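You operate a simulated robot arm through the tools that you are given. There is no shell and no other tool. Be economical: measure what you need, move in short steps, check, and stop when the job is done.

You are at the controls of a simulated robot arm. One attempt, no reset.

TASK
Dust the ledge under the pink roll, then set the roll back.
Fine: rest the roll on the brush box first; use the yellow cloth and lay it back.

The check looks at the end state, three seconds after you hand in, the way a careful person would. Anything else that was tipped, shoved, dropped, spilled or broken makes it a failure. Flat cloth is picked up by pressing the open fingertips on it (5 to 10 N) and closing them slowly along it; thin cloth reads only 2 to 8 mm in the jaws.

THE ROBOT
A 6-joint arm with a two-finger parallel gripper, fixed in place. Base frame: the origin is at the foot of the arm, x ahead of it, y to its left, z up. Readings come in mm, rad, newtons and seconds.
With the tool pointing down near the work surface it reaches from about 360 to 820 mm from the base axis. Its first joint turns from -2.897 to 2.897 rad. Payload 3.91 kg.
Tool frame: the origin (TCP) lies between the finger pads and is the grasp point; the fingertips stand 30 mm ahead of it; z points along the fingers, y is the line along which they close. The gripper opens to 110 mm. The fingers are 20 mm wide and 10 mm thick; the gripper's body (48 by 112 mm) begins 55 mm behind the TCP.
Orientation is that of the tool frame in the base frame, as a unit quaternion [w, x, y, z]. With the fingers straight down and closing along the base's y, the tool's x points along the base's -x, its y along +y and its z along -z.

THE INTERFACE
- The arm moves only by the tool step_arm. Its argument "series" is a list of rows, each an object (a shift or turn left out is 0, a gripper value left out holds the last) with "delta_pos": the shift along the tool's x, y, z in mm, a list of three; "angular": the turn, a rotation vector about the tool's x, y, z in rad, a list of three; "gripper": the finger opening in mm, from 0 to 110. In form: [{"delta_pos": [dx, dy, dz], "angular": [rx, ry, rz], "gripper": gripper}, ...]. A call has 1 to 20 rows; each row shifts and turns the commanded pose from where the row before left it, along the tool's axes as they then stand. Rows are played at 5 a second. More than 50 mm and 0.15 rad between two rows, or a gripper value outside its range, and nothing of the call is played. Where a pose cannot be reached the arm comes as near as it can. A force on the tool above 40 N (or 10 N above the force at the start of the call, whichever is more), or a blocked arm, ends the call early, and 0.2 s more pass. The fingers move at their own pace (about 45 mm/s each) and stop on an object; they squeeze with about 27 N. The grip force told is the motor's: it shows also when the fingers shut on nothing. Time passes only in rows, and 0.2 s behind the last, so rows that do not move let the fingers close. The reply holds the time, the measured pose of the TCP, the force on the tool along the base axes, the opening and the grip force, in the units named above and with some noise.
- Cameras (640 x 400 px; columns grow to the right, rows downward): "scene" is fixed at [218.2, -501.5, 1293]; the picture's right is [1.00, -0.04, 0.00], its down [-0.02, -0.50, -0.86] and it looks along [0.03, 0.86, -0.50] (base axes); focal length 331 px, centre (320, 200). "wrist" rides on the gripper at [-36, 0, -57] in the tool frame; the picture's right is [0.00, -1.00, 0.00], its down [0.97, 0.00, -0.24] and it looks along [0.24, 0.00, 0.97] (tool axes); focal length 218 px, centre (320, 200). There is no depth. A picture from a camera that has moved, and an enlarged one, comes with that camera's place and axes in the base frame and with its lens.
- capture(camera): a new picture of that camera. It takes no simulated time.
- move_column(by): slides the trunk up (or, below 0, down) by that many mm; the arm rides with it, the base frame stays. It gives what a move gives, with no picture.
- close_up(camera, box): a new picture of the part [left, top, right, bottom] of that camera's present view, enlarged. It takes no simulated time.
- close_job(): hands the job in; it is judged then, once.

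Go step by step. Nothing tells you positions but the pictures and the camera data: compare them with the known pose of the tool, close in by small moves and look again before you grip or let go. The budget is 120 turns and 76 pictures, counting those below and the enlarged ones. Unless the task says otherwise, let go and move clear before handing in, and close with one line.

The tools are called by a JSON object that holds its "fn" and its "kwargs". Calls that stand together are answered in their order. step_arm: Moves the arm, as the interface text tells. Its arguments: {"type":"object","properties":{"series":{"type":"array"}},"required":["series"]} The other tools are called the same way: move_column (by) slides the trunk up or down; capture (camera) takes a picture; close_up (camera, box) takes an enlarged picture of a part of a camera's view; close_job () hands the job in.

At the start:

```text
t: 0.0
tool_pos: [142.0, 382.2, 921.7]
ee_rot: [0.0, 0.0, 1.0, 0.001]
contact_force: [0.1, -0.3, 0.5]
grip_width: 110.2
grasp_force: 0.1
trunk travel left (down, up): [-300.0, 310.0]
```

scene: 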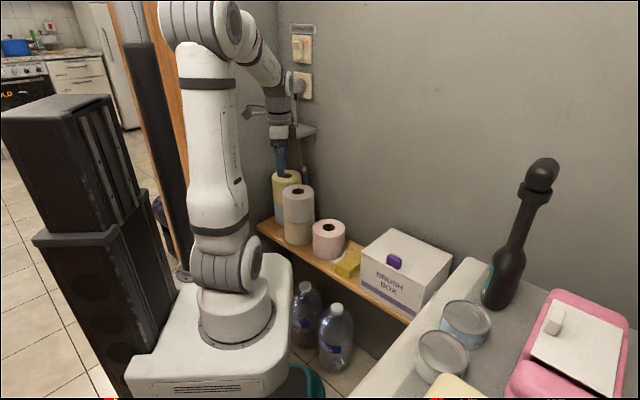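
wrist: 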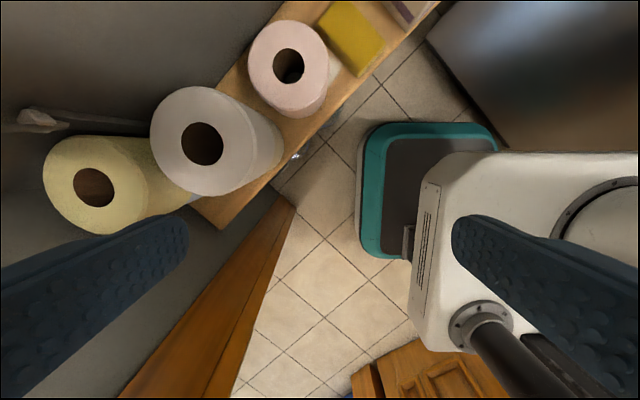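

The ledge runs along the wall with the toilet rolls, a yellow cloth next to the pink roll, and the brush box. I'll take enlarged views to measure these.

{"fn": "close_up", "kwargs": {"camera": "scene", "box": [250, 160, 470, 330]}}

{"fn": "close_up", "kwargs": {"camera": "wrist", "box": [140, 0, 460, 200]}}

```text
2.35 times, centred on (360, 245) of scene
camera zoom: at [218.2, -501.5, 1293.0], right [1.0, -0.04, 0.0], down [-0.02, -0.5, -0.86], along [0.03, 0.86, -0.5], focal length 779 px, centre (226, 94)
```

zoom: 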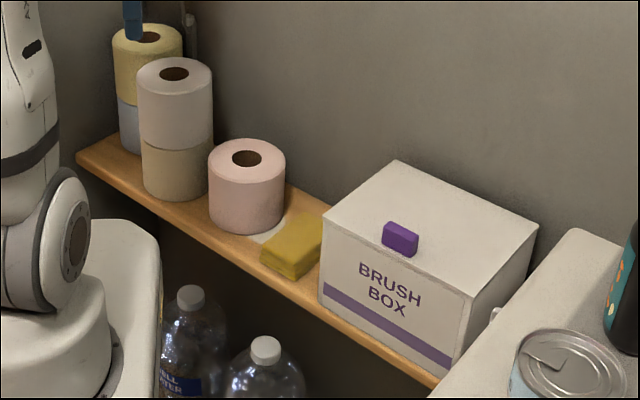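

```text
2.00 times, centred on (300, 100) of wrist
camera zoom: at [179.7, 381.4, 979.1], right [0.0, -1.0, 0.0], down [-0.97, 0.0, 0.24], along [-0.24, 0.0, -0.97], focal length 436 px, centre (360, 400)
```

zoom: 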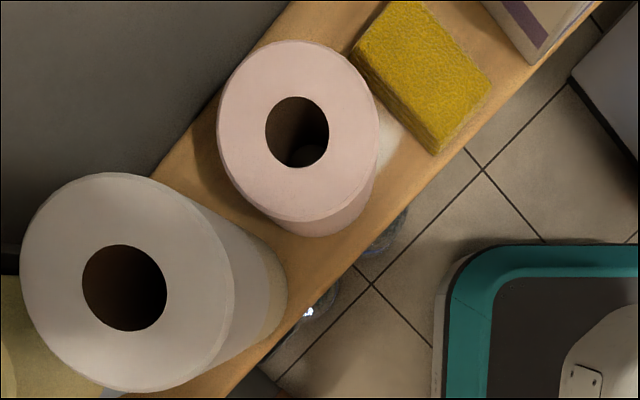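

The pink roll's top centre is near (284, 424, 647), so the ledge is at about z 550 and runs at -45°. The roll is about 110 mm wide, so I'll have to pinch its wall through the hole. I'll move over the ledge, align the tool with it and look again.

{"fn": "step_arm", "kwargs": {"series": [{"delta_pos": [-46, -7, 0]}, {"delta_pos": [-46, -7, 0]}, {"delta_pos": [-46, -7, 0]}, {"delta_pos": [-45, -8, 0]}, {"angular": [0, 0, 0.131]}, {"angular": [0, 0, 0.131]}, {"angular": [0, 0, 0.131]}, {"angular": [0, 0, 0.131]}, {"angular": [0, 0, 0.131]}, {"angular": [0, 0, 0.131]}, {}]}}

{"fn": "capture", "kwargs": {"camera": "wrist"}}

{"fn": "capture", "kwargs": {"camera": "scene"}}

```text
t: 2.4
tool_pos: [325.0, 353.3, 921.6]
ee_rot: [0.0, 0.383, 0.924, 0.001]
contact_force: [-0.6, 0.5, -0.4]
grip_width: 109.9
grasp_force: 0.1
trunk travel left (down, up): [-300.0, 310.0]
```

```text
71 pictures are left
camera wrist: at [352.1, 326.7, 978.7], right [-0.71, -0.71, 0.0], down [-0.69, 0.69, 0.24], along [-0.17, 0.17, -0.97], focal length 218 px, centre (320, 200)
```

wrist: 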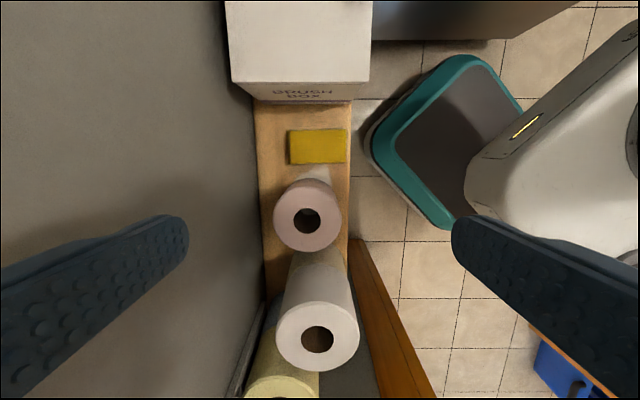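

```text
70 pictures are left
```

scene: 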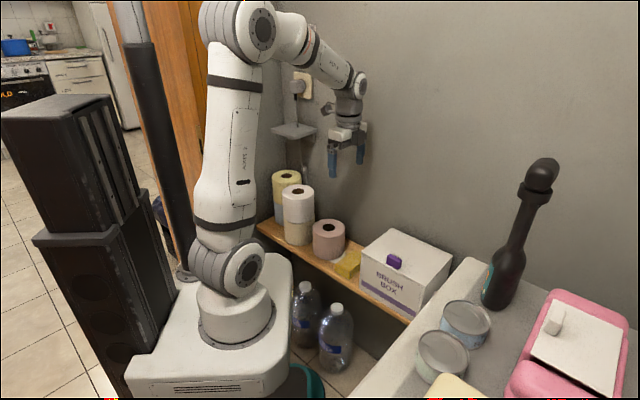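

The tool is square to the ledge. In ledge coordinates (d along it, n towards the wall) the roll sits at d≈-97, n≈500, and the box top is at about z 672. I'll look at the box top from above.

{"fn": "step_arm", "kwargs": {"series": [{"delta_pos": [-50, 0, 0]}, {"delta_pos": [-50, 0, 0]}, {"delta_pos": [-50, 0, 0]}, {"delta_pos": [-30, 0, 0]}, {}]}}

{"fn": "capture", "kwargs": {"camera": "wrist"}}

```text
t: 3.6
tool_pos: [453.8, 226.9, 924.0]
ee_rot: [0.0, 0.382, 0.924, 0.0]
contact_force: [-0.5, -0.3, 0.1]
grip_width: 110.2
grasp_force: 0.2
trunk travel left (down, up): [-300.0, 310.0]
```

```text
69 pictures are left
camera wrist: at [479.4, 200.5, 980.9], right [-0.71, -0.71, 0.0], down [-0.69, 0.69, 0.24], along [-0.17, 0.17, -0.97], focal length 218 px, centre (320, 200)
```

wrist: 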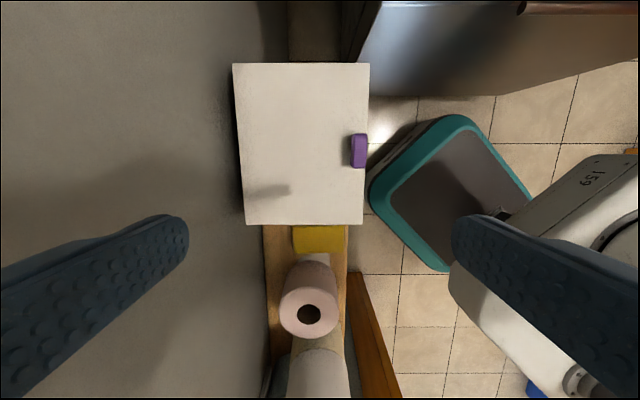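

The box top is at z≈697 and spans d 91–292, n 422–583. A purple tab sits at its front edge, around d 170–213. I'll open the fingers to 60 mm and go above the roll's front wall, so that one finger enters the hole and the other stays in front.

{"fn": "step_arm", "kwargs": {"series": [{"delta_pos": [49, -4, 0], "gripper": 60}, {"delta_pos": [49, -4, 0]}, {"delta_pos": [49, -4, 0]}, {"delta_pos": [49, -4, 0]}, {"delta_pos": [49, -1, 0]}, {"delta_pos": [13, 0, 40]}, {"delta_pos": [0, 0, 48]}, {"delta_pos": [0, 0, 48]}, {"delta_pos": [0, 0, 48]}, {"delta_pos": [0, 0, 30]}, {}]}}

{"fn": "capture", "kwargs": {"camera": "wrist"}}

{"fn": "close_up", "kwargs": {"camera": "scene", "box": [220, 120, 420, 290]}}

```text
t: 6.0
tool_pos: [258.9, 392.7, 709.3]
ee_rot: [0.0, 0.383, 0.924, 0.0]
contact_force: [0.1, 0.4, -0.3]
grip_width: 59.9
grasp_force: 0.0
trunk travel left (down, up): [-300.0, 310.0]
```

```text
68 pictures are left
camera wrist: at [285.5, 368.0, 765.7], right [-0.71, -0.71, 0.0], down [-0.69, 0.69, 0.24], along [-0.17, 0.17, -0.97], focal length 218 px, centre (320, 200)
```

wrist: 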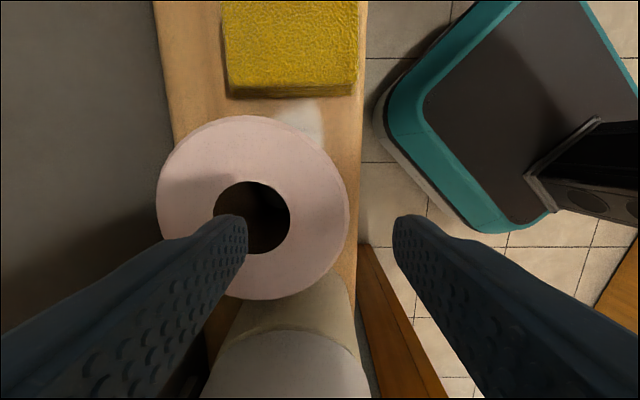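

```text
2.35 times, centred on (320, 205) of scene
camera zoom: at [218.2, -501.5, 1293.0], right [1.0, -0.04, 0.0], down [-0.02, -0.5, -0.86], along [0.03, 0.86, -0.5], focal length 779 px, centre (320, 188)
```

zoom: 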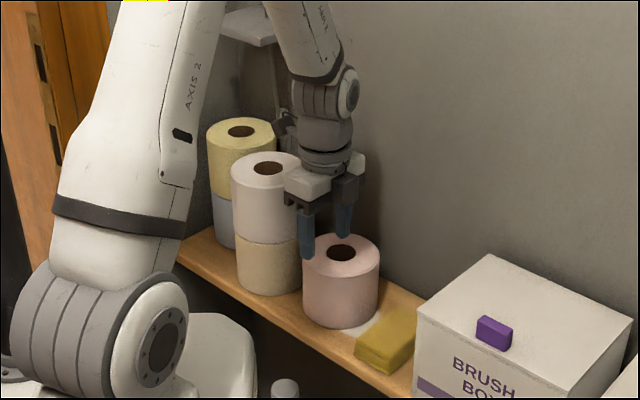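

The hole is centred at about d -98, n 502, and the inner finger hangs over it. I'll nudge slightly and go down partway to check.

{"fn": "step_arm", "kwargs": {"series": [{}, {"delta_pos": [3, 2, 10]}, {"delta_pos": [0, 0, 15]}, {}]}}

{"fn": "capture", "kwargs": {"camera": "wrist"}}

```text
t: 7.0
tool_pos: [256.2, 398.4, 683.6]
ee_rot: [0.001, 0.383, 0.924, 0.0]
contact_force: [-0.7, -0.1, -0.1]
grip_width: 60.1
grasp_force: 0.0
trunk travel left (down, up): [-300.0, 310.0]
```

```text
66 pictures are left
camera wrist: at [283.7, 372.4, 740.8], right [-0.71, -0.71, 0.0], down [-0.69, 0.69, 0.24], along [-0.17, 0.17, -0.97], focal length 218 px, centre (320, 200)
```

wrist: 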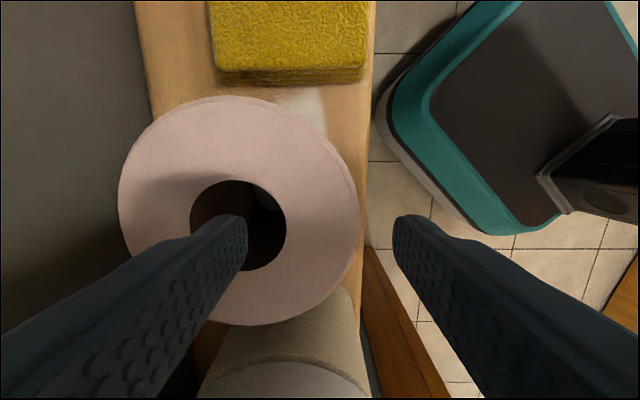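

The finger is lined up inside the hole. I'll go down to grasp depth and close.

{"fn": "step_arm", "kwargs": {"series": [{"delta_pos": [0, 0, 15]}, {"delta_pos": [0, 0, 15]}, {"delta_pos": [0, 0, 15]}, {"delta_pos": [0, 0, 8]}, {}]}}

```text
t: 8.0
tool_pos: [259.0, 401.3, 637.5]
ee_rot: [0.001, 0.382, 0.924, 0.008]
contact_force: [-2.3, -11.3, 29.1]
grip_width: 59.9
grasp_force: 0.0
trunk travel left (down, up): [-300.0, 310.0]
stopped in row 5: the force on the tool passed its limit (the readings are from after the stop); the commanded pose is now the measured one
```

There was a contact of about 29 N on the way down. I'll look before doing anything else.

{"fn": "capture", "kwargs": {"camera": "wrist"}}

{"fn": "close_up", "kwargs": {"camera": "scene", "box": [250, 150, 380, 270]}}

```text
65 pictures are left
camera wrist: at [285.2, 375.6, 694.0], right [-0.71, -0.71, -0.02], down [-0.69, 0.68, 0.25], along [-0.16, 0.18, -0.97], focal length 218 px, centre (320, 200)
```

wrist: 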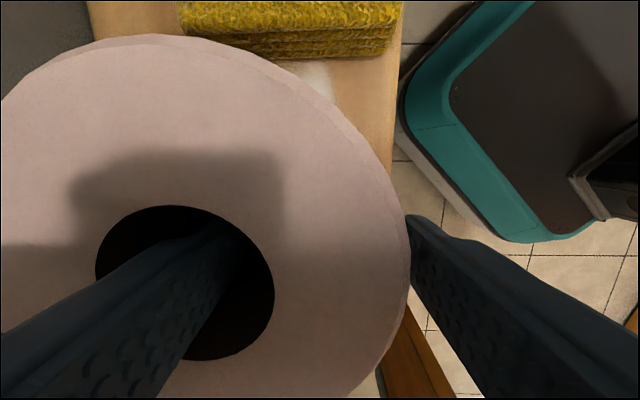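

```text
3.33 times, centred on (315, 210) of scene
camera zoom: at [218.2, -501.5, 1293.0], right [1.0, -0.04, 0.0], down [-0.02, -0.5, -0.86], along [0.03, 0.86, -0.5], focal length 1104 px, centre (337, 167)
```

zoom: 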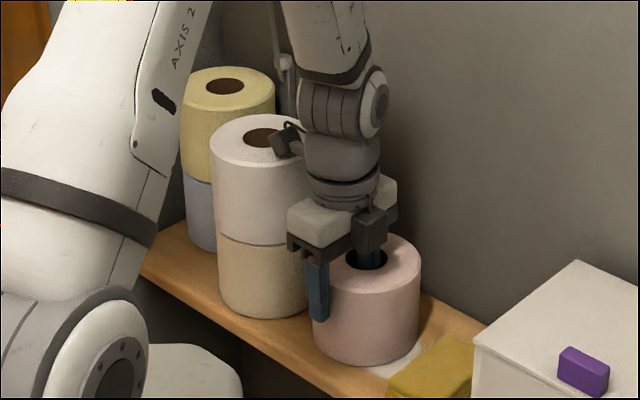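

The connector on the left of the wrist has landed on top of the white roll stack. I'll back straight up, then turn the tool back 45° so the connector points clear of the stack.

{"fn": "step_arm", "kwargs": {"series": [{"delta_pos": [0, 0, -15]}, {"delta_pos": [0, 0, -20]}, {"delta_pos": [0, 0, -30]}, {"delta_pos": [0, 0, -40]}, {}]}}

{"fn": "close_up", "kwargs": {"camera": "scene", "box": [250, 150, 380, 270]}}

{"fn": "capture", "kwargs": {"camera": "wrist"}}

```text
t: 9.2
tool_pos: [257.1, 402.0, 739.9]
ee_rot: [0.001, 0.384, 0.923, 0.005]
contact_force: [-0.4, -0.2, 0.7]
grip_width: 60.0
grasp_force: 0.1
trunk travel left (down, up): [-300.0, 310.0]
```

```text
3.33 times, centred on (315, 210) of scene
camera zoom: at [218.2, -501.5, 1293.0], right [1.0, -0.04, 0.0], down [-0.02, -0.5, -0.86], along [0.03, 0.86, -0.5], focal length 1104 px, centre (337, 167)
```

zoom: 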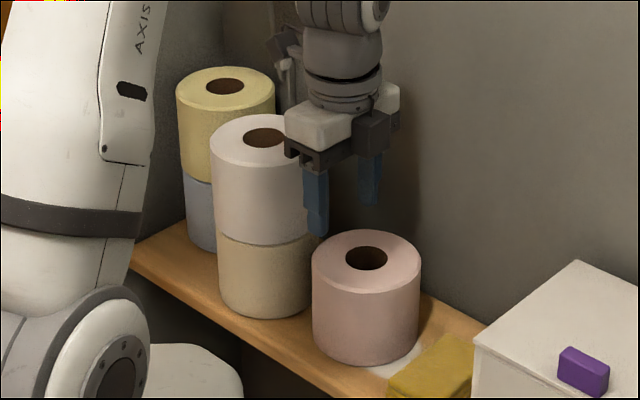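

```text
62 pictures are left
camera wrist: at [285.0, 376.2, 796.7], right [-0.71, -0.71, -0.01], down [-0.69, 0.69, 0.24], along [-0.17, 0.18, -0.97], focal length 218 px, centre (320, 200)
```

wrist: 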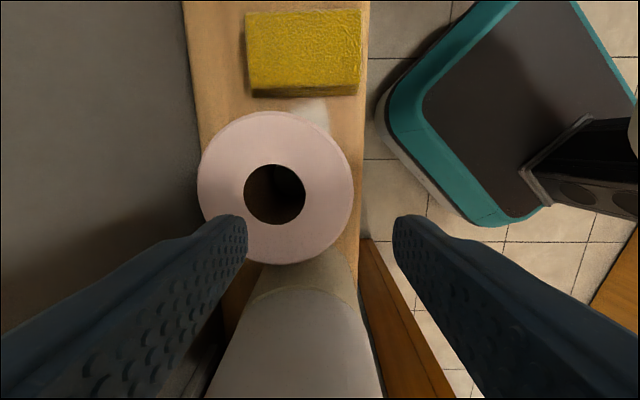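

Nothing shifted. Now I'll turn back 45° and move so the fingers straddle the roll's wall on the -y side.

{"fn": "step_arm", "kwargs": {"series": [{"angular": [0.01, 0, 0]}, {"angular": [0, 0, -0.131]}, {"angular": [0, 0, -0.131]}, {"angular": [0, 0, -0.131]}, {"angular": [0, 0, -0.131]}, {"angular": [0, 0, -0.131]}, {"angular": [0, 0, -0.131]}, {"delta_pos": [-27, -15, 20]}, {"delta_pos": [0, 0, 30]}, {}, {}]}}

{"fn": "capture", "kwargs": {"camera": "wrist"}}

{"fn": "close_up", "kwargs": {"camera": "scene", "box": [250, 130, 400, 270]}}

```text
t: 11.6
tool_pos: [286.0, 386.5, 688.0]
ee_rot: [-0.001, 0.0, 1.0, 0.002]
contact_force: [0.5, 0.7, -0.1]
grip_width: 59.8
grasp_force: 0.1
trunk travel left (down, up): [-300.0, 310.0]
```

```text
61 pictures are left
camera wrist: at [323.9, 385.2, 745.9], right [0.0, -1.0, 0.0], down [-0.97, 0.0, 0.24], along [-0.24, 0.0, -0.97], focal length 218 px, centre (320, 200)
```

wrist: 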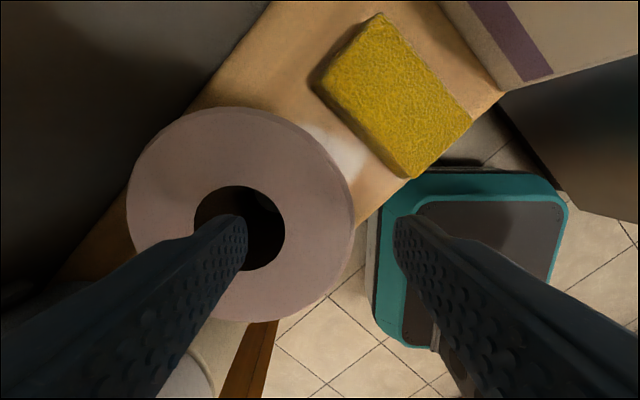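

```text
2.86 times, centred on (325, 200) of scene
camera zoom: at [218.2, -501.5, 1293.0], right [1.0, -0.04, 0.0], down [-0.02, -0.5, -0.86], along [0.03, 0.86, -0.5], focal length 946 px, centre (306, 200)
```

zoom: 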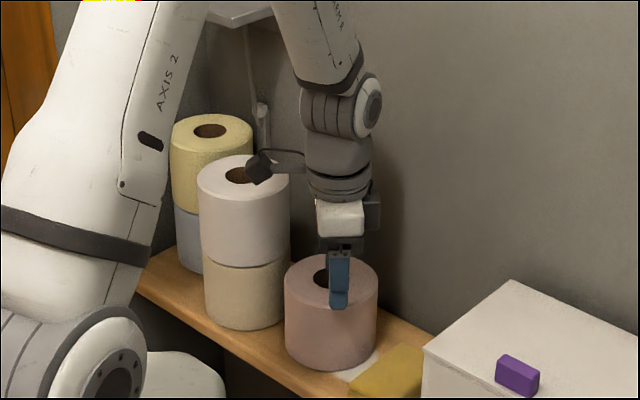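

The connector now points in front of the stack and is clear of it. I'll go down in small steps.

{"fn": "step_arm", "kwargs": {"series": [{"delta_pos": [2, 0, 15]}, {"delta_pos": [0, 0, 15]}, {"delta_pos": [0, 0, 15]}, {"delta_pos": [0, 0, 12]}, {}]}}

{"fn": "close_up", "kwargs": {"camera": "scene", "box": [250, 150, 380, 270]}}

```text
t: 12.8
tool_pos: [282.7, 386.0, 631.7]
ee_rot: [-0.002, 0.0, 1.0, 0.001]
contact_force: [0.2, -0.2, 0.0]
grip_width: 60.1
grasp_force: 0.0
trunk travel left (down, up): [-300.0, 310.0]
```

```text
3.33 times, centred on (315, 210) of scene
camera zoom: at [218.2, -501.5, 1293.0], right [1.0, -0.04, 0.0], down [-0.02, -0.5, -0.86], along [0.03, 0.86, -0.5], focal length 1104 px, centre (337, 167)
```

zoom: 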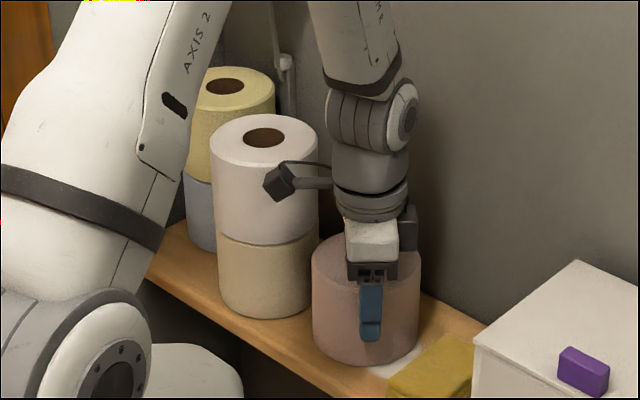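

The way is clear and there's no contact. I'll close on the wall of the roll.

{"fn": "step_arm", "kwargs": {"series": [{"gripper": 45}, {"gripper": 38}, {"gripper": 30}, {"gripper": 25}, {"gripper": 20}, {}]}}

```text
t: 14.2
tool_pos: [281.4, 384.6, 633.1]
ee_rot: [-0.002, 0.0, 1.0, 0.001]
contact_force: [0.3, -0.3, 0.0]
grip_width: 33.4
grasp_force: 26.7
trunk travel left (down, up): [-300.0, 310.0]
```

It's gripped at 33.4 mm with full force. I'll lift a little and check.

{"fn": "step_arm", "kwargs": {"series": [{"delta_pos": [0, 0, -8]}, {"delta_pos": [0, 0, -12]}, {"delta_pos": [0, 0, -20]}, {}]}}

{"fn": "close_up", "kwargs": {"camera": "scene", "box": [250, 150, 410, 290]}}

```text
t: 15.2
tool_pos: [282.8, 386.1, 671.4]
ee_rot: [-0.002, 0.0, 1.0, 0.001]
contact_force: [0.1, -0.5, -1.7]
grip_width: 33.5
grasp_force: 27.3
trunk travel left (down, up): [-300.0, 310.0]
```

```text
2.86 times, centred on (330, 220) of scene
camera zoom: at [218.2, -501.5, 1293.0], right [1.0, -0.04, 0.0], down [-0.02, -0.5, -0.86], along [0.03, 0.86, -0.5], focal length 946 px, centre (291, 143)
```

zoom: 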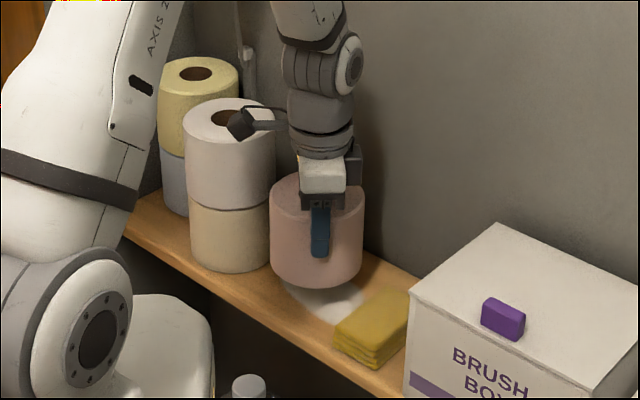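

The roll is up, held level, and white dust shows beneath it. I'll lift above box height and carry it over the box.

{"fn": "step_arm", "kwargs": {"series": [{"delta_pos": [0, 0, -40]}, {"delta_pos": [0, 0, -45]}, {"delta_pos": [0, 0, -45]}, {"delta_pos": [0, 0, -40]}, {"delta_pos": [-33, -30, 0]}, {"delta_pos": [-33, -30, 0]}, {"delta_pos": [-33, -30, 0]}, {"delta_pos": [-33, -31, 0]}, {"delta_pos": [-33, -31, 0]}, {"delta_pos": [-33, -30, 0]}, {}, {}]}}

{"fn": "capture", "kwargs": {"camera": "wrist"}}

{"fn": "capture", "kwargs": {"camera": "scene"}}

```text
t: 17.8
tool_pos: [480.1, 204.3, 839.9]
ee_rot: [-0.002, 0.0, 1.0, 0.001]
contact_force: [0.2, -0.8, -0.8]
grip_width: 33.6
grasp_force: 26.6
trunk travel left (down, up): [-300.0, 310.0]
```

```text
57 pictures are left
camera wrist: at [518.0, 204.3, 896.6], right [0.0, -1.0, 0.0], down [-0.97, 0.0, 0.24], along [-0.24, 0.0, -0.97], focal length 218 px, centre (320, 200)
```

wrist: 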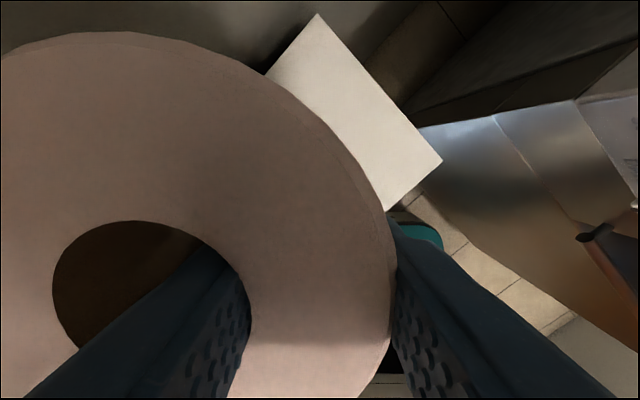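

```text
56 pictures are left
```

scene: 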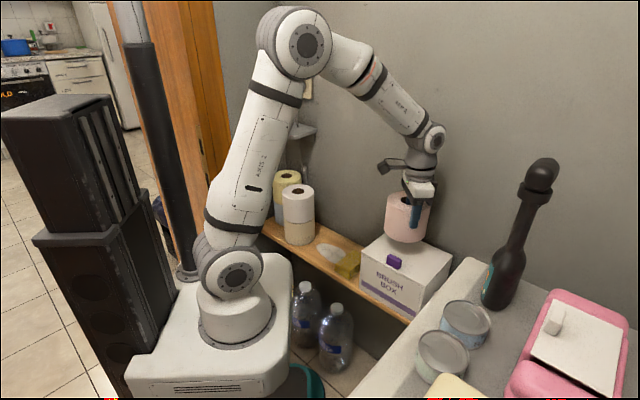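

The box corners match my estimate, so the roll is over the free part of the top. I'll lower it, taking the last bit slowly.

{"fn": "step_arm", "kwargs": {"series": [{"delta_pos": [0, 0, 20]}, {"delta_pos": [0, 0, 20]}, {"delta_pos": [0, 0, 8]}, {"delta_pos": [0, 0, 3]}, {}]}}

{"fn": "close_up", "kwargs": {"camera": "scene", "box": [340, 150, 470, 330]}}

```text
t: 19.0
tool_pos: [480.8, 205.3, 789.7]
ee_rot: [-0.002, -0.001, 1.0, 0.001]
contact_force: [-0.1, 0.2, -1.8]
grip_width: 33.2
grasp_force: 27.3
trunk travel left (down, up): [-300.0, 310.0]
```

```text
2.22 times, centred on (405, 240) of scene
camera zoom: at [218.2, -501.5, 1293.0], right [1.0, -0.04, 0.0], down [-0.02, -0.5, -0.86], along [0.03, 0.86, -0.5], focal length 736 px, centre (131, 111)
```

zoom: 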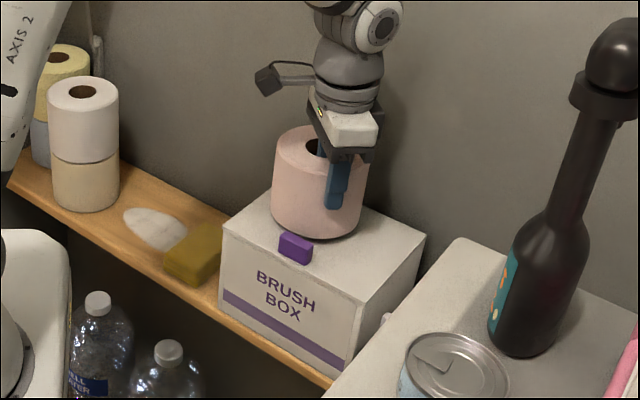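

{"fn": "step_arm", "kwargs": {"series": [{"delta_pos": [0, 0, 2]}, {"delta_pos": [0, 0, 2]}, {"delta_pos": [0, 0, 2]}, {"delta_pos": [0, 0, 1]}, {}]}}

```text
t: 20.2
tool_pos: [481.1, 204.2, 783.2]
ee_rot: [-0.002, 0.0, 1.0, 0.002]
contact_force: [0.9, -0.2, -0.3]
grip_width: 33.2
grasp_force: 27.3
trunk travel left (down, up): [-300.0, 310.0]
```

{"fn": "step_arm", "kwargs": {"series": [{"delta_pos": [0, 0, 1]}, {"delta_pos": [0, 0, 1]}, {"delta_pos": [0, 0, 1]}, {}]}}

```text
t: 21.2
tool_pos: [481.9, 206.0, 779.5]
ee_rot: [-0.002, 0.0, 1.0, 0.002]
contact_force: [-0.7, -0.9, -1.3]
grip_width: 33.1
grasp_force: 27.1
trunk travel left (down, up): [-300.0, 310.0]
```

{"fn": "step_arm", "kwargs": {"series": [{"delta_pos": [0, 0, 1]}, {"delta_pos": [0, 0, 1]}, {"delta_pos": [0, 0, 1]}, {}]}}

{"fn": "close_up", "kwargs": {"camera": "scene", "box": [370, 190, 450, 260]}}

```text
t: 22.2
tool_pos: [481.7, 204.1, 778.3]
ee_rot: [-0.001, 0.0, 1.0, 0.001]
contact_force: [2.1, -0.6, 5.2]
grip_width: 33.3
grasp_force: 27.1
trunk travel left (down, up): [-300.0, 310.0]
```

```text
5.71 times, centred on (410, 225) of scene
camera zoom: at [218.2, -501.5, 1293.0], right [1.0, -0.04, 0.0], down [-0.02, -0.5, -0.86], along [0.03, 0.86, -0.5], focal length 1892 px, centre (-194, 57)
```

zoom: 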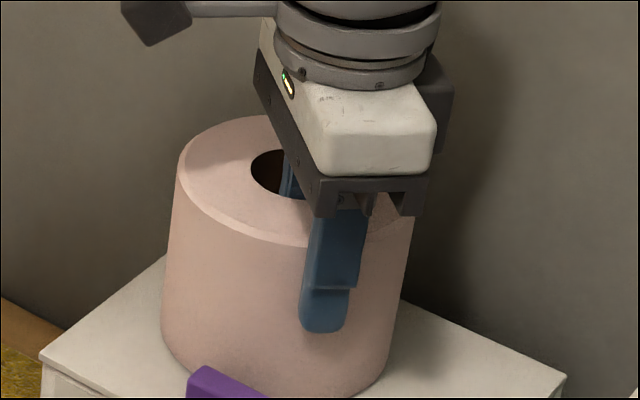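

The roll is seated on the box, with about 5 N of contact. I'll open slightly and withdraw straight up.

{"fn": "step_arm", "kwargs": {"series": [{"gripper": 45}, {"gripper": 58}, {}, {"delta_pos": [0, 0, -15]}, {"delta_pos": [0, 0, -25]}, {"delta_pos": [0, 0, -40]}, {"delta_pos": [0, 0, -40]}, {}]}}

{"fn": "capture", "kwargs": {"camera": "wrist"}}

{"fn": "close_up", "kwargs": {"camera": "scene", "box": [280, 170, 470, 330]}}

```text
t: 24.0
tool_pos: [480.9, 202.6, 897.1]
ee_rot: [-0.002, 0.0, 1.0, 0.001]
contact_force: [-0.5, -0.7, -0.1]
grip_width: 57.9
grasp_force: 0.0
trunk travel left (down, up): [-300.0, 310.0]
```

```text
53 pictures are left
camera wrist: at [519.1, 202.9, 953.5], right [0.0, -1.0, 0.0], down [-0.97, 0.0, 0.24], along [-0.24, 0.0, -0.97], focal length 218 px, centre (320, 200)
```

wrist: 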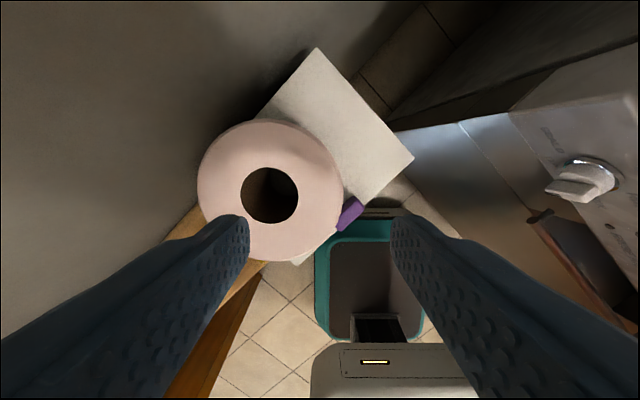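

```text
2.50 times, centred on (375, 250) of scene
camera zoom: at [218.2, -501.5, 1293.0], right [1.0, -0.04, 0.0], down [-0.02, -0.5, -0.86], along [0.03, 0.86, -0.5], focal length 828 px, centre (182, 75)
```

zoom: 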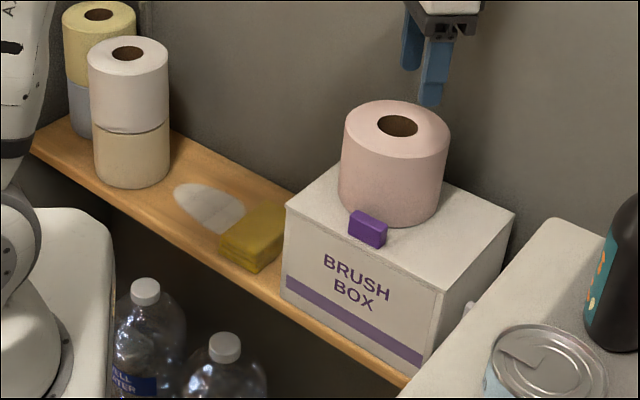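

The roll stands upright on the box, clear of the tab. Next I'll go over the cloth and the dust, turning so the fingers close along the ledge and the connector points away from the wall and the stack.

{"fn": "step_arm", "kwargs": {"series": [{"delta_pos": [37, 32, 0]}, {"delta_pos": [37, 32, 0]}, {"delta_pos": [37, 32, 0]}, {"delta_pos": [38, 33, 0]}, {"angular": [0, 0, -0.131]}, {"angular": [0, 0, -0.131]}, {"angular": [0, 0, -0.131]}, {"angular": [0, 0, -0.131]}, {"angular": [0, 0, -0.131]}, {"angular": [0, 0, -0.131]}, {"delta_pos": [0, 0, 40], "gripper": 85}, {"delta_pos": [0, 0, 40]}, {"delta_pos": [0, 0, 30]}, {}, {}]}}

{"fn": "capture", "kwargs": {"camera": "wrist"}}

{"fn": "capture", "kwargs": {"camera": "scene"}}

```text
refused: row 4 steps farther than a row can; nothing moved
```

```text
51 pictures are left
camera wrist: at [519.1, 202.9, 953.5], right [0.0, -1.0, 0.0], down [-0.97, 0.0, 0.24], along [-0.24, 0.0, -0.97], focal length 218 px, centre (320, 200)
```

wrist: 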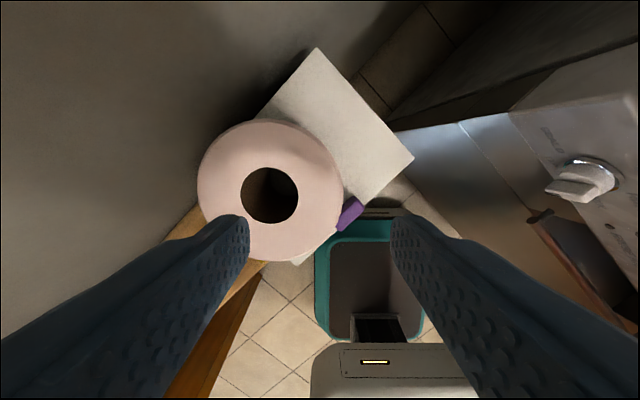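

```text
50 pictures are left
```

scene: 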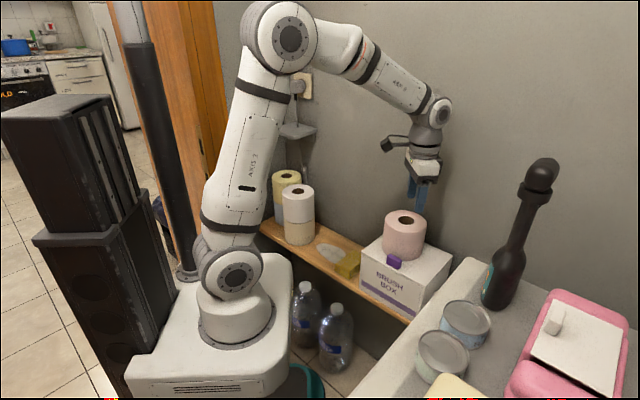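

One row was slightly over 50 mm, so the call was refused and nothing moved. I'll resend it with smaller steps.

{"fn": "step_arm", "kwargs": {"series": [{"delta_pos": [30, 26, 0]}, {"delta_pos": [30, 26, 0]}, {"delta_pos": [30, 26, 0]}, {"delta_pos": [30, 26, 0]}, {"delta_pos": [29, 25, 0]}, {"angular": [0, 0, -0.131]}, {"angular": [0, 0, -0.131]}, {"angular": [0, 0, -0.131]}, {"angular": [0, 0, -0.131]}, {"angular": [0, 0, -0.131]}, {"angular": [0, 0, -0.131]}, {"delta_pos": [0, 0, 40], "gripper": 85}, {"delta_pos": [0, 0, 40]}, {"delta_pos": [0, 0, 30]}, {}, {}]}}

{"fn": "capture", "kwargs": {"camera": "wrist"}}

{"fn": "capture", "kwargs": {"camera": "scene"}}

```text
t: 27.4
tool_pos: [330.7, 332.4, 788.0]
ee_rot: [0.0, -0.382, 0.924, 0.002]
contact_force: [0.5, -0.2, 0.6]
grip_width: 84.9
grasp_force: 0.1
trunk travel left (down, up): [-300.0, 310.0]
```

```text
49 pictures are left
camera wrist: at [358.5, 357.9, 845.3], right [0.71, -0.71, 0.0], down [-0.69, -0.69, 0.24], along [-0.17, -0.17, -0.97], focal length 218 px, centre (320, 200)
```

wrist: 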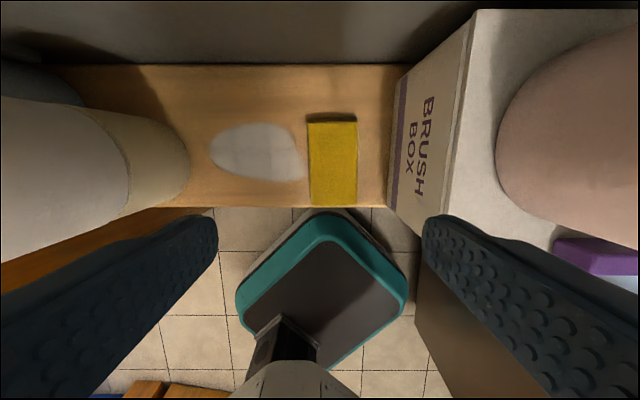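

```text
48 pictures are left
```

scene: 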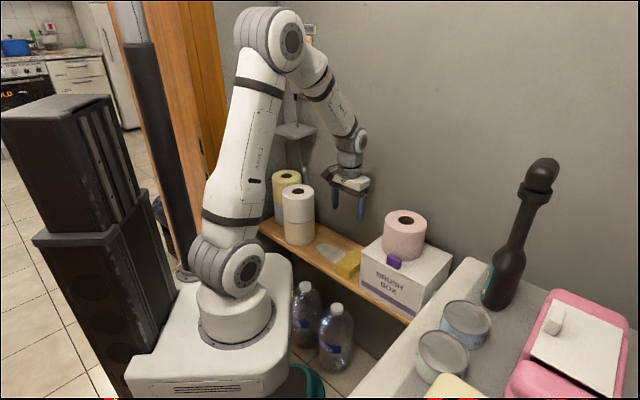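

The dust patch spans about d -145…-21, n 459…535. The folded yellow cloth lies at d -14…45, n 432…535. I'll come down over the cloth's centre and check before straddling it.

{"fn": "step_arm", "kwargs": {"series": [{"delta_pos": [-15, -17, 40]}, {"delta_pos": [0, 0, 45]}, {"delta_pos": [0, 0, 45]}, {}, {}]}}

{"fn": "capture", "kwargs": {"camera": "wrist"}}

{"fn": "close_up", "kwargs": {"camera": "scene", "box": [270, 150, 450, 310]}}

```text
t: 28.6
tool_pos: [352.9, 331.7, 656.6]
ee_rot: [-0.001, -0.382, 0.924, 0.002]
contact_force: [0.0, -0.7, 0.9]
grip_width: 84.8
grasp_force: 0.2
trunk travel left (down, up): [-300.0, 310.0]
```

```text
47 pictures are left
camera wrist: at [381.2, 356.4, 714.6], right [0.71, -0.71, 0.0], down [-0.69, -0.69, 0.24], along [-0.17, -0.17, -0.97], focal length 218 px, centre (320, 200)
```

wrist: 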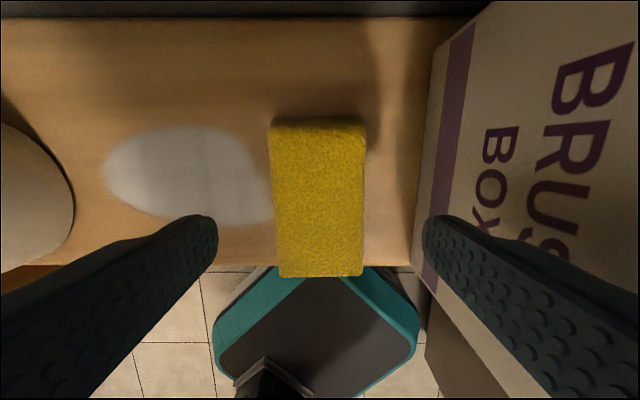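

```text
2.50 times, centred on (360, 230) of scene
camera zoom: at [218.2, -501.5, 1293.0], right [1.0, -0.04, 0.0], down [-0.02, -0.5, -0.86], along [0.03, 0.86, -0.5], focal length 828 px, centre (220, 125)
```

zoom: 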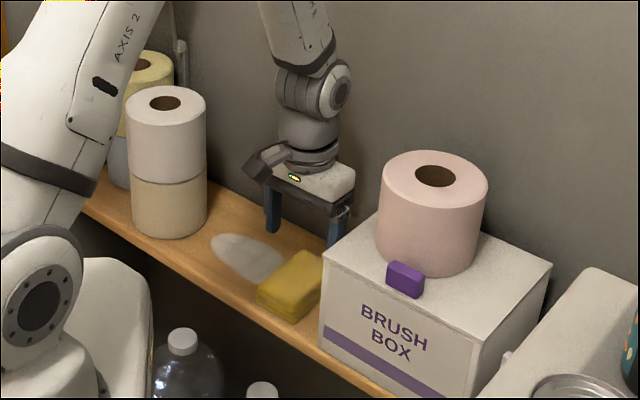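

The cloth is centred between the fingers. I'll go down until the tips are just above the ledge.

{"fn": "step_arm", "kwargs": {"series": [{"delta_pos": [0, -1, 20]}, {"delta_pos": [0, 0, 20]}, {"delta_pos": [0, 0, 15]}, {"delta_pos": [0, 0, 10]}, {"delta_pos": [0, 0, 4]}, {}]}}

{"fn": "close_up", "kwargs": {"camera": "scene", "box": [300, 190, 420, 300]}}

```text
t: 30.0
tool_pos: [355.3, 331.8, 588.3]
ee_rot: [-0.001, -0.383, 0.924, 0.002]
contact_force: [-0.2, -1.0, -0.4]
grip_width: 85.1
grasp_force: 0.0
trunk travel left (down, up): [-300.0, 310.0]
```

```text
3.64 times, centred on (360, 245) of scene
camera zoom: at [218.2, -501.5, 1293.0], right [1.0, -0.04, 0.0], down [-0.02, -0.5, -0.86], along [0.03, 0.86, -0.5], focal length 1204 px, centre (174, 36)
```

zoom: 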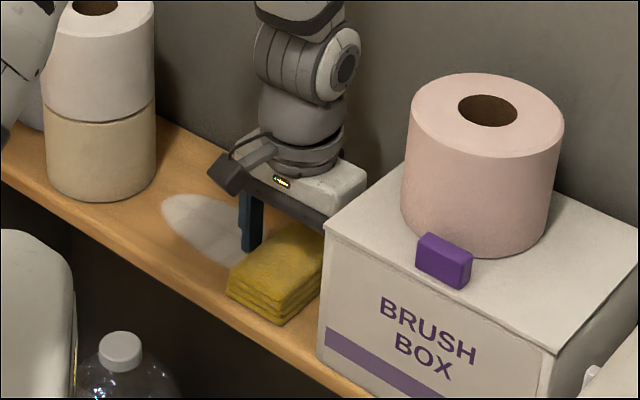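

{"fn": "step_arm", "kwargs": {"series": [{"delta_pos": [0, 0, 3]}, {"gripper": 75}, {"gripper": 68}, {"gripper": 63}, {"gripper": 60}, {"gripper": 57}, {"gripper": 54}, {"gripper": 50}, {}]}}

{"fn": "capture", "kwargs": {"camera": "wrist"}}

```text
t: 32.0
tool_pos: [356.3, 332.5, 585.8]
ee_rot: [-0.002, -0.383, 0.924, 0.001]
contact_force: [-0.2, 0.0, 0.1]
grip_width: 64.3
grasp_force: 26.9
trunk travel left (down, up): [-300.0, 310.0]
```

```text
44 pictures are left
camera wrist: at [382.6, 356.7, 642.3], right [0.71, -0.71, 0.0], down [-0.69, -0.69, 0.24], along [-0.17, -0.17, -0.97], focal length 218 px, centre (320, 200)
```

wrist: 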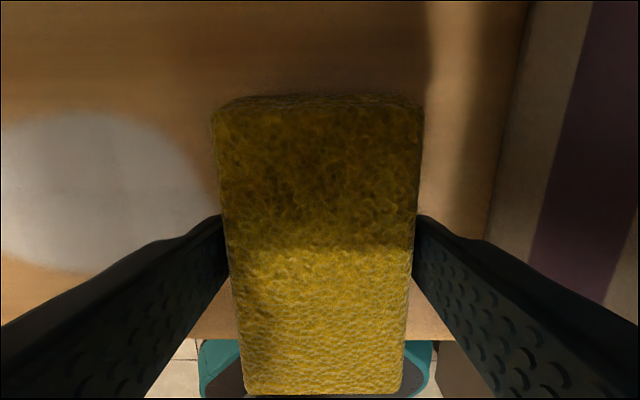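

The cloth is held firmly as a block at 64 mm. Its home is TCP d≈17, n≈487, z≈586. I'll press lightly and wipe towards the stack, staying short of it.

{"fn": "step_arm", "kwargs": {"series": [{"delta_pos": [0, 0, 1]}, {"delta_pos": [-3, 10, 0]}, {"delta_pos": [-2, 12, 0]}, {}]}}

```text
t: 33.0
tool_pos: [341.7, 350.9, 584.6]
ee_rot: [-0.001, -0.383, 0.924, 0.002]
contact_force: [1.4, -2.1, 12.6]
grip_width: 64.3
grasp_force: 27.0
trunk travel left (down, up): [-300.0, 310.0]
```

The pressure is about 12 N, which is good for wiping. I'll continue the stroke across the patch.

{"fn": "step_arm", "kwargs": {"series": [{"delta_pos": [0, 15, 0]}, {"delta_pos": [0, 15, 0]}, {"delta_pos": [0, 15, 0]}, {"delta_pos": [0, 15, 0]}, {"delta_pos": [0, 15, 0]}, {"delta_pos": [0, 15, 0]}, {}, {"delta_pos": [0, -15, 0]}, {"delta_pos": [0, -15, 0]}, {"delta_pos": [0, -15, 0]}, {"delta_pos": [0, -15, 0]}, {"delta_pos": [0, -15, 0]}, {"delta_pos": [0, 0, -10]}, {"delta_pos": [0, 0, -50]}, {}]}}

{"fn": "capture", "kwargs": {"camera": "wrist"}}

{"fn": "close_up", "kwargs": {"camera": "scene", "box": [270, 150, 450, 310]}}

```text
t: 36.2
tool_pos: [333.3, 359.4, 646.3]
ee_rot: [-0.001, -0.383, 0.924, 0.002]
contact_force: [0.4, 0.0, -0.5]
grip_width: 64.5
grasp_force: 27.1
trunk travel left (down, up): [-300.0, 310.0]
```

```text
43 pictures are left
camera wrist: at [359.9, 385.4, 703.0], right [0.71, -0.71, 0.0], down [-0.69, -0.69, 0.24], along [-0.17, -0.17, -0.97], focal length 218 px, centre (320, 200)
```

wrist: 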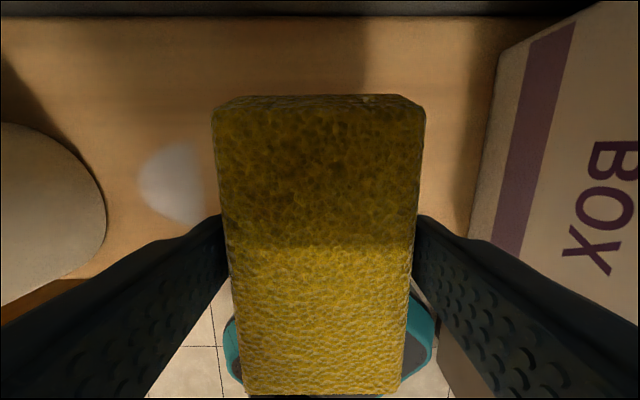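

```text
2.50 times, centred on (360, 230) of scene
camera zoom: at [218.2, -501.5, 1293.0], right [1.0, -0.04, 0.0], down [-0.02, -0.5, -0.86], along [0.03, 0.86, -0.5], focal length 828 px, centre (220, 125)
```

zoom: 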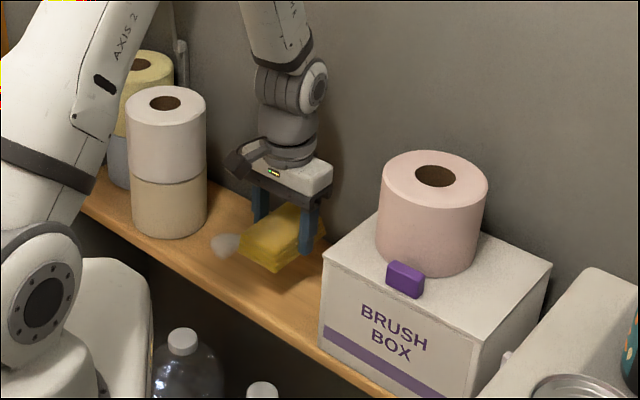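

Most of the dust is gone; a patch near the stack remains (d ≈ -148…-100). The gripper body can't go further that way, so I'll turn the cloth 90° so its long side runs along the ledge, with the connector pointing away from the stack.

{"fn": "step_arm", "kwargs": {"series": [{"delta_pos": [0, 20, 0]}, {"delta_pos": [0, 20, 0]}, {"angular": [0, 0, -0.131]}, {"angular": [0, 0, -0.131]}, {"angular": [0, 0, -0.131]}, {"angular": [0, 0, -0.131]}, {"angular": [0, 0, -0.131]}, {"angular": [0, 0, -0.131]}, {"angular": [0, 0, -0.131]}, {"angular": [0, 0, -0.131]}, {"angular": [0, 0, -0.131]}, {"angular": [0, 0, -0.131]}, {"angular": [0, 0, -0.131]}, {"angular": [0, 0, -0.13]}, {}, {}]}}

{"fn": "capture", "kwargs": {"camera": "wrist"}}

{"fn": "close_up", "kwargs": {"camera": "scene", "box": [250, 130, 430, 290]}}

```text
t: 39.6
tool_pos: [303.6, 392.3, 645.7]
ee_rot: [0.0, 0.924, -0.382, -0.002]
contact_force: [-0.2, 0.1, -0.3]
grip_width: 64.2
grasp_force: 26.8
trunk travel left (down, up): [-300.0, 310.0]
```

```text
41 pictures are left
camera wrist: at [280.4, 415.4, 702.2], right [0.71, 0.71, 0.0], down [0.69, -0.69, 0.24], along [0.17, -0.17, -0.97], focal length 218 px, centre (320, 200)
```

wrist: 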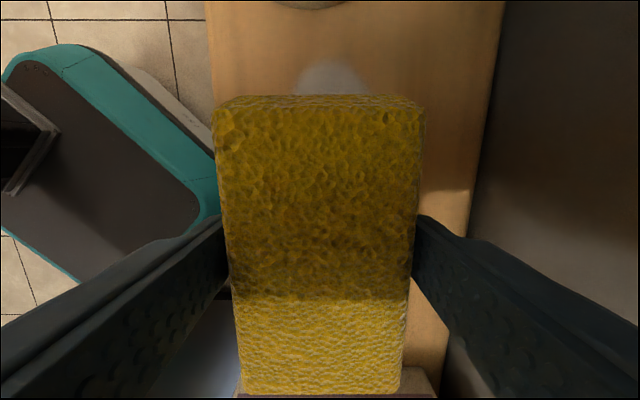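

```text
2.50 times, centred on (340, 210) of scene
camera zoom: at [218.2, -501.5, 1293.0], right [1.0, -0.04, 0.0], down [-0.02, -0.5, -0.86], along [0.03, 0.86, -0.5], focal length 828 px, centre (270, 175)
```

zoom: 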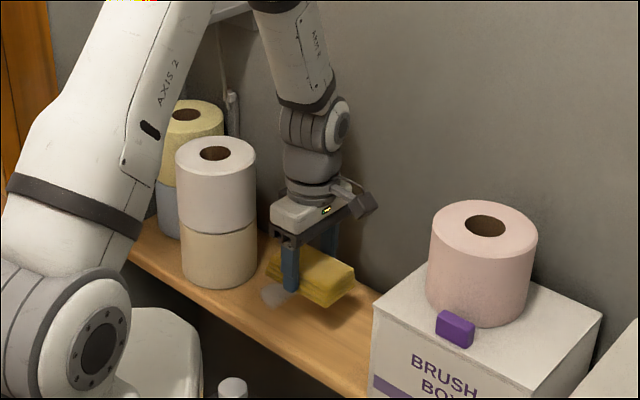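

The turn worked. I'll lower the cloth gently back to the wiping height.

{"fn": "step_arm", "kwargs": {"series": [{"delta_pos": [0, 0, 30]}, {"delta_pos": [0, 0, 20]}, {"delta_pos": [0, 0, 8]}, {"delta_pos": [0, 0, 2]}, {"delta_pos": [0, 0, 1]}, {}]}}

```text
t: 41.0
tool_pos: [303.9, 390.3, 585.2]
ee_rot: [-0.001, 0.924, -0.382, -0.002]
contact_force: [-0.5, 1.6, 15.9]
grip_width: 64.1
grasp_force: 26.6
trunk travel left (down, up): [-300.0, 310.0]
```

{"fn": "step_arm", "kwargs": {"series": [{"delta_pos": [-12, 0, 0]}, {"delta_pos": [-12, 0, 0]}, {"delta_pos": [-10, 0, 0]}, {"delta_pos": [-10, 0, 0]}, {}]}}

{"fn": "close_up", "kwargs": {"camera": "scene", "box": [270, 160, 390, 270]}}

{"fn": "capture", "kwargs": {"camera": "wrist"}}

```text
t: 42.2
tool_pos: [272.2, 420.6, 584.8]
ee_rot: [0.0, 0.924, -0.382, -0.003]
contact_force: [2.8, -4.0, 14.2]
grip_width: 64.1
grasp_force: 26.9
trunk travel left (down, up): [-300.0, 310.0]
```

```text
3.64 times, centred on (330, 215) of scene
camera zoom: at [218.2, -501.5, 1293.0], right [1.0, -0.04, 0.0], down [-0.02, -0.5, -0.86], along [0.03, 0.86, -0.5], focal length 1204 px, centre (284, 146)
```

zoom: 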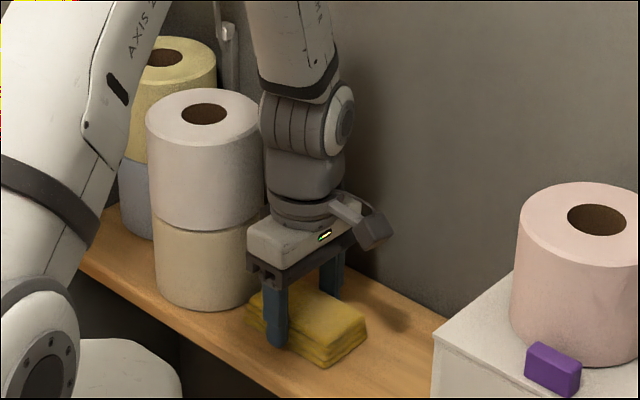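

```text
38 pictures are left
camera wrist: at [248.2, 445.7, 642.1], right [0.71, 0.71, 0.0], down [0.69, -0.69, 0.24], along [0.17, -0.17, -0.97], focal length 218 px, centre (320, 200)
```

wrist: 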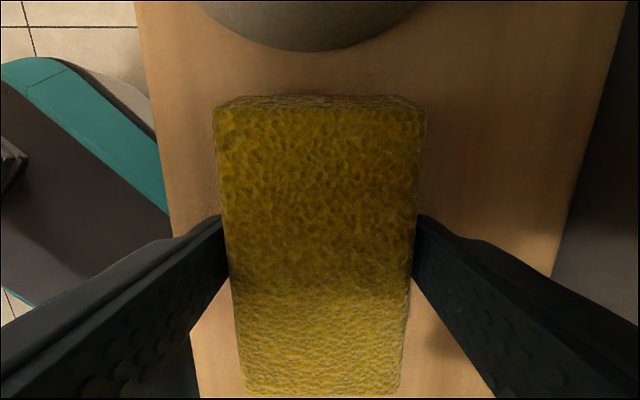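

The cloth now covers the remaining spot and nothing touches the stack. I'll make a small side-to-side scrub, slide back, lift and inspect.

{"fn": "step_arm", "kwargs": {"series": [{"delta_pos": [0, 10, 0]}, {}, {"delta_pos": [0, -10, 0]}, {"delta_pos": [0, -10, 0]}, {}, {"delta_pos": [0, 10, 0]}, {"delta_pos": [12, 0, 0]}, {"delta_pos": [15, 0, 0]}, {"delta_pos": [17, 0, 0]}, {"delta_pos": [0, 0, -10]}, {"delta_pos": [0, 0, -40]}, {"delta_pos": [40, 0, -10]}, {}]}}

{"fn": "capture", "kwargs": {"camera": "wrist"}}

{"fn": "close_up", "kwargs": {"camera": "scene", "box": [270, 160, 430, 300]}}

```text
t: 45.0
tool_pos: [333.1, 360.9, 645.3]
ee_rot: [0.0, 0.924, -0.382, -0.002]
contact_force: [0.3, 0.3, 0.1]
grip_width: 64.3
grasp_force: 27.0
trunk travel left (down, up): [-300.0, 310.0]
```

```text
37 pictures are left
camera wrist: at [309.2, 386.4, 702.2], right [0.71, 0.71, 0.0], down [0.69, -0.69, 0.24], along [0.17, -0.17, -0.97], focal length 218 px, centre (320, 200)
```

wrist: 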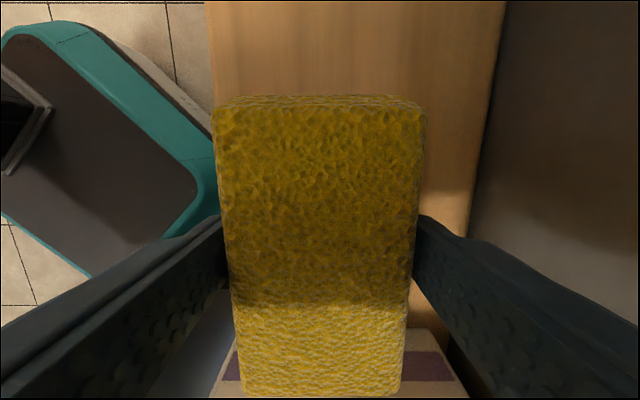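

```text
2.86 times, centred on (350, 230) of scene
camera zoom: at [218.2, -501.5, 1293.0], right [1.0, -0.04, 0.0], down [-0.02, -0.5, -0.86], along [0.03, 0.86, -0.5], focal length 946 px, centre (234, 114)
```

zoom: 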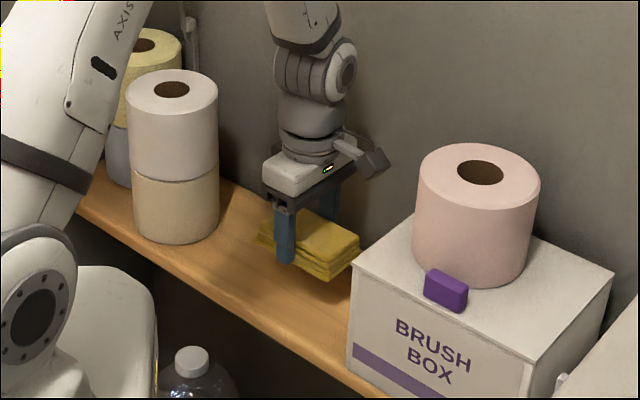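

The ledge looks clean. Now I'll turn the cloth back to its original orientation, keeping clear of the box, and look again.

{"fn": "step_arm", "kwargs": {"series": [{"delta_pos": [-30, 0, 0]}, {"angular": [0, 0, 0.131]}, {"angular": [0, 0, 0.131]}, {"angular": [0, 0, 0.131]}, {"angular": [0, 0, 0.131]}, {"angular": [0, 0, 0.131]}, {"angular": [0, 0, 0.131]}, {"angular": [0, 0, 0.131]}, {"angular": [0, 0, 0.131]}, {"angular": [0, 0, 0.131]}, {"angular": [0, 0, 0.131]}, {"angular": [0, 0, 0.131]}, {"angular": [0, 0, 0.13]}, {"delta_pos": [0, -33, 0]}, {"delta_pos": [0, -33, 0]}, {}, {}]}}

{"fn": "capture", "kwargs": {"camera": "wrist"}}

{"fn": "close_up", "kwargs": {"camera": "scene", "box": [270, 160, 430, 300]}}

```text
t: 48.6
tool_pos: [360.6, 336.2, 644.4]
ee_rot: [0.0, -0.383, 0.924, 0.002]
contact_force: [0.2, 0.7, 0.1]
grip_width: 64.3
grasp_force: 27.3
trunk travel left (down, up): [-300.0, 310.0]
```

```text
35 pictures are left
camera wrist: at [386.7, 360.3, 700.6], right [0.71, -0.71, 0.0], down [-0.69, -0.69, 0.24], along [-0.17, -0.17, -0.97], focal length 218 px, centre (320, 200)
```

wrist: 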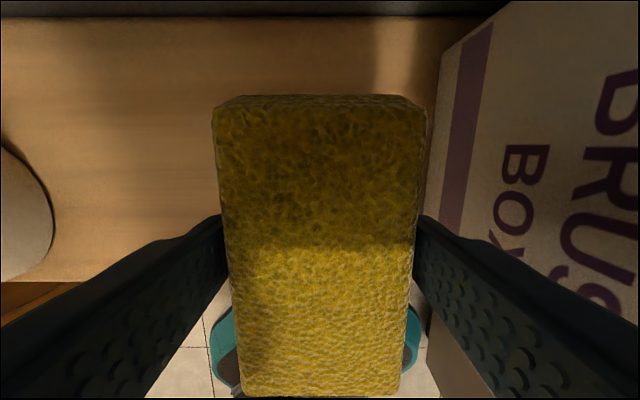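

```text
2.86 times, centred on (350, 230) of scene
camera zoom: at [218.2, -501.5, 1293.0], right [1.0, -0.04, 0.0], down [-0.02, -0.5, -0.86], along [0.03, 0.86, -0.5], focal length 946 px, centre (234, 114)
```

zoom: 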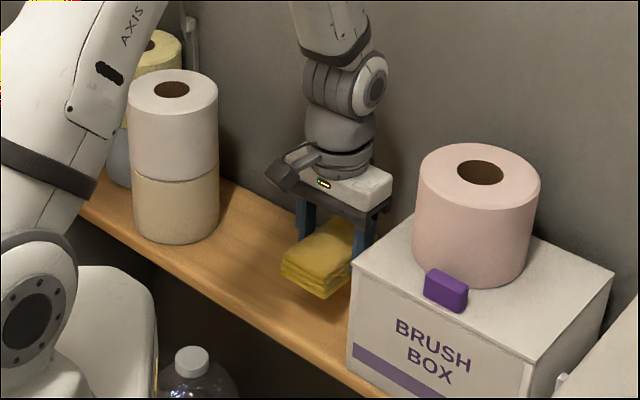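

The ledge is clean. I'll lay the cloth back at its old place (d≈17, n≈486).

{"fn": "step_arm", "kwargs": {"series": [{"delta_pos": [6, 0.5, 20]}, {"delta_pos": [0, 0, 25]}, {"delta_pos": [0, 0, 8]}, {"delta_pos": [0, 0, 3]}, {"delta_pos": [0, 0, 2]}, {}]}}

```text
t: 50.0
tool_pos: [353.0, 331.4, 584.9]
ee_rot: [0.0, -0.382, 0.924, 0.002]
contact_force: [-0.6, -1.3, 1.0]
grip_width: 64.0
grasp_force: 27.0
trunk travel left (down, up): [-300.0, 310.0]
```

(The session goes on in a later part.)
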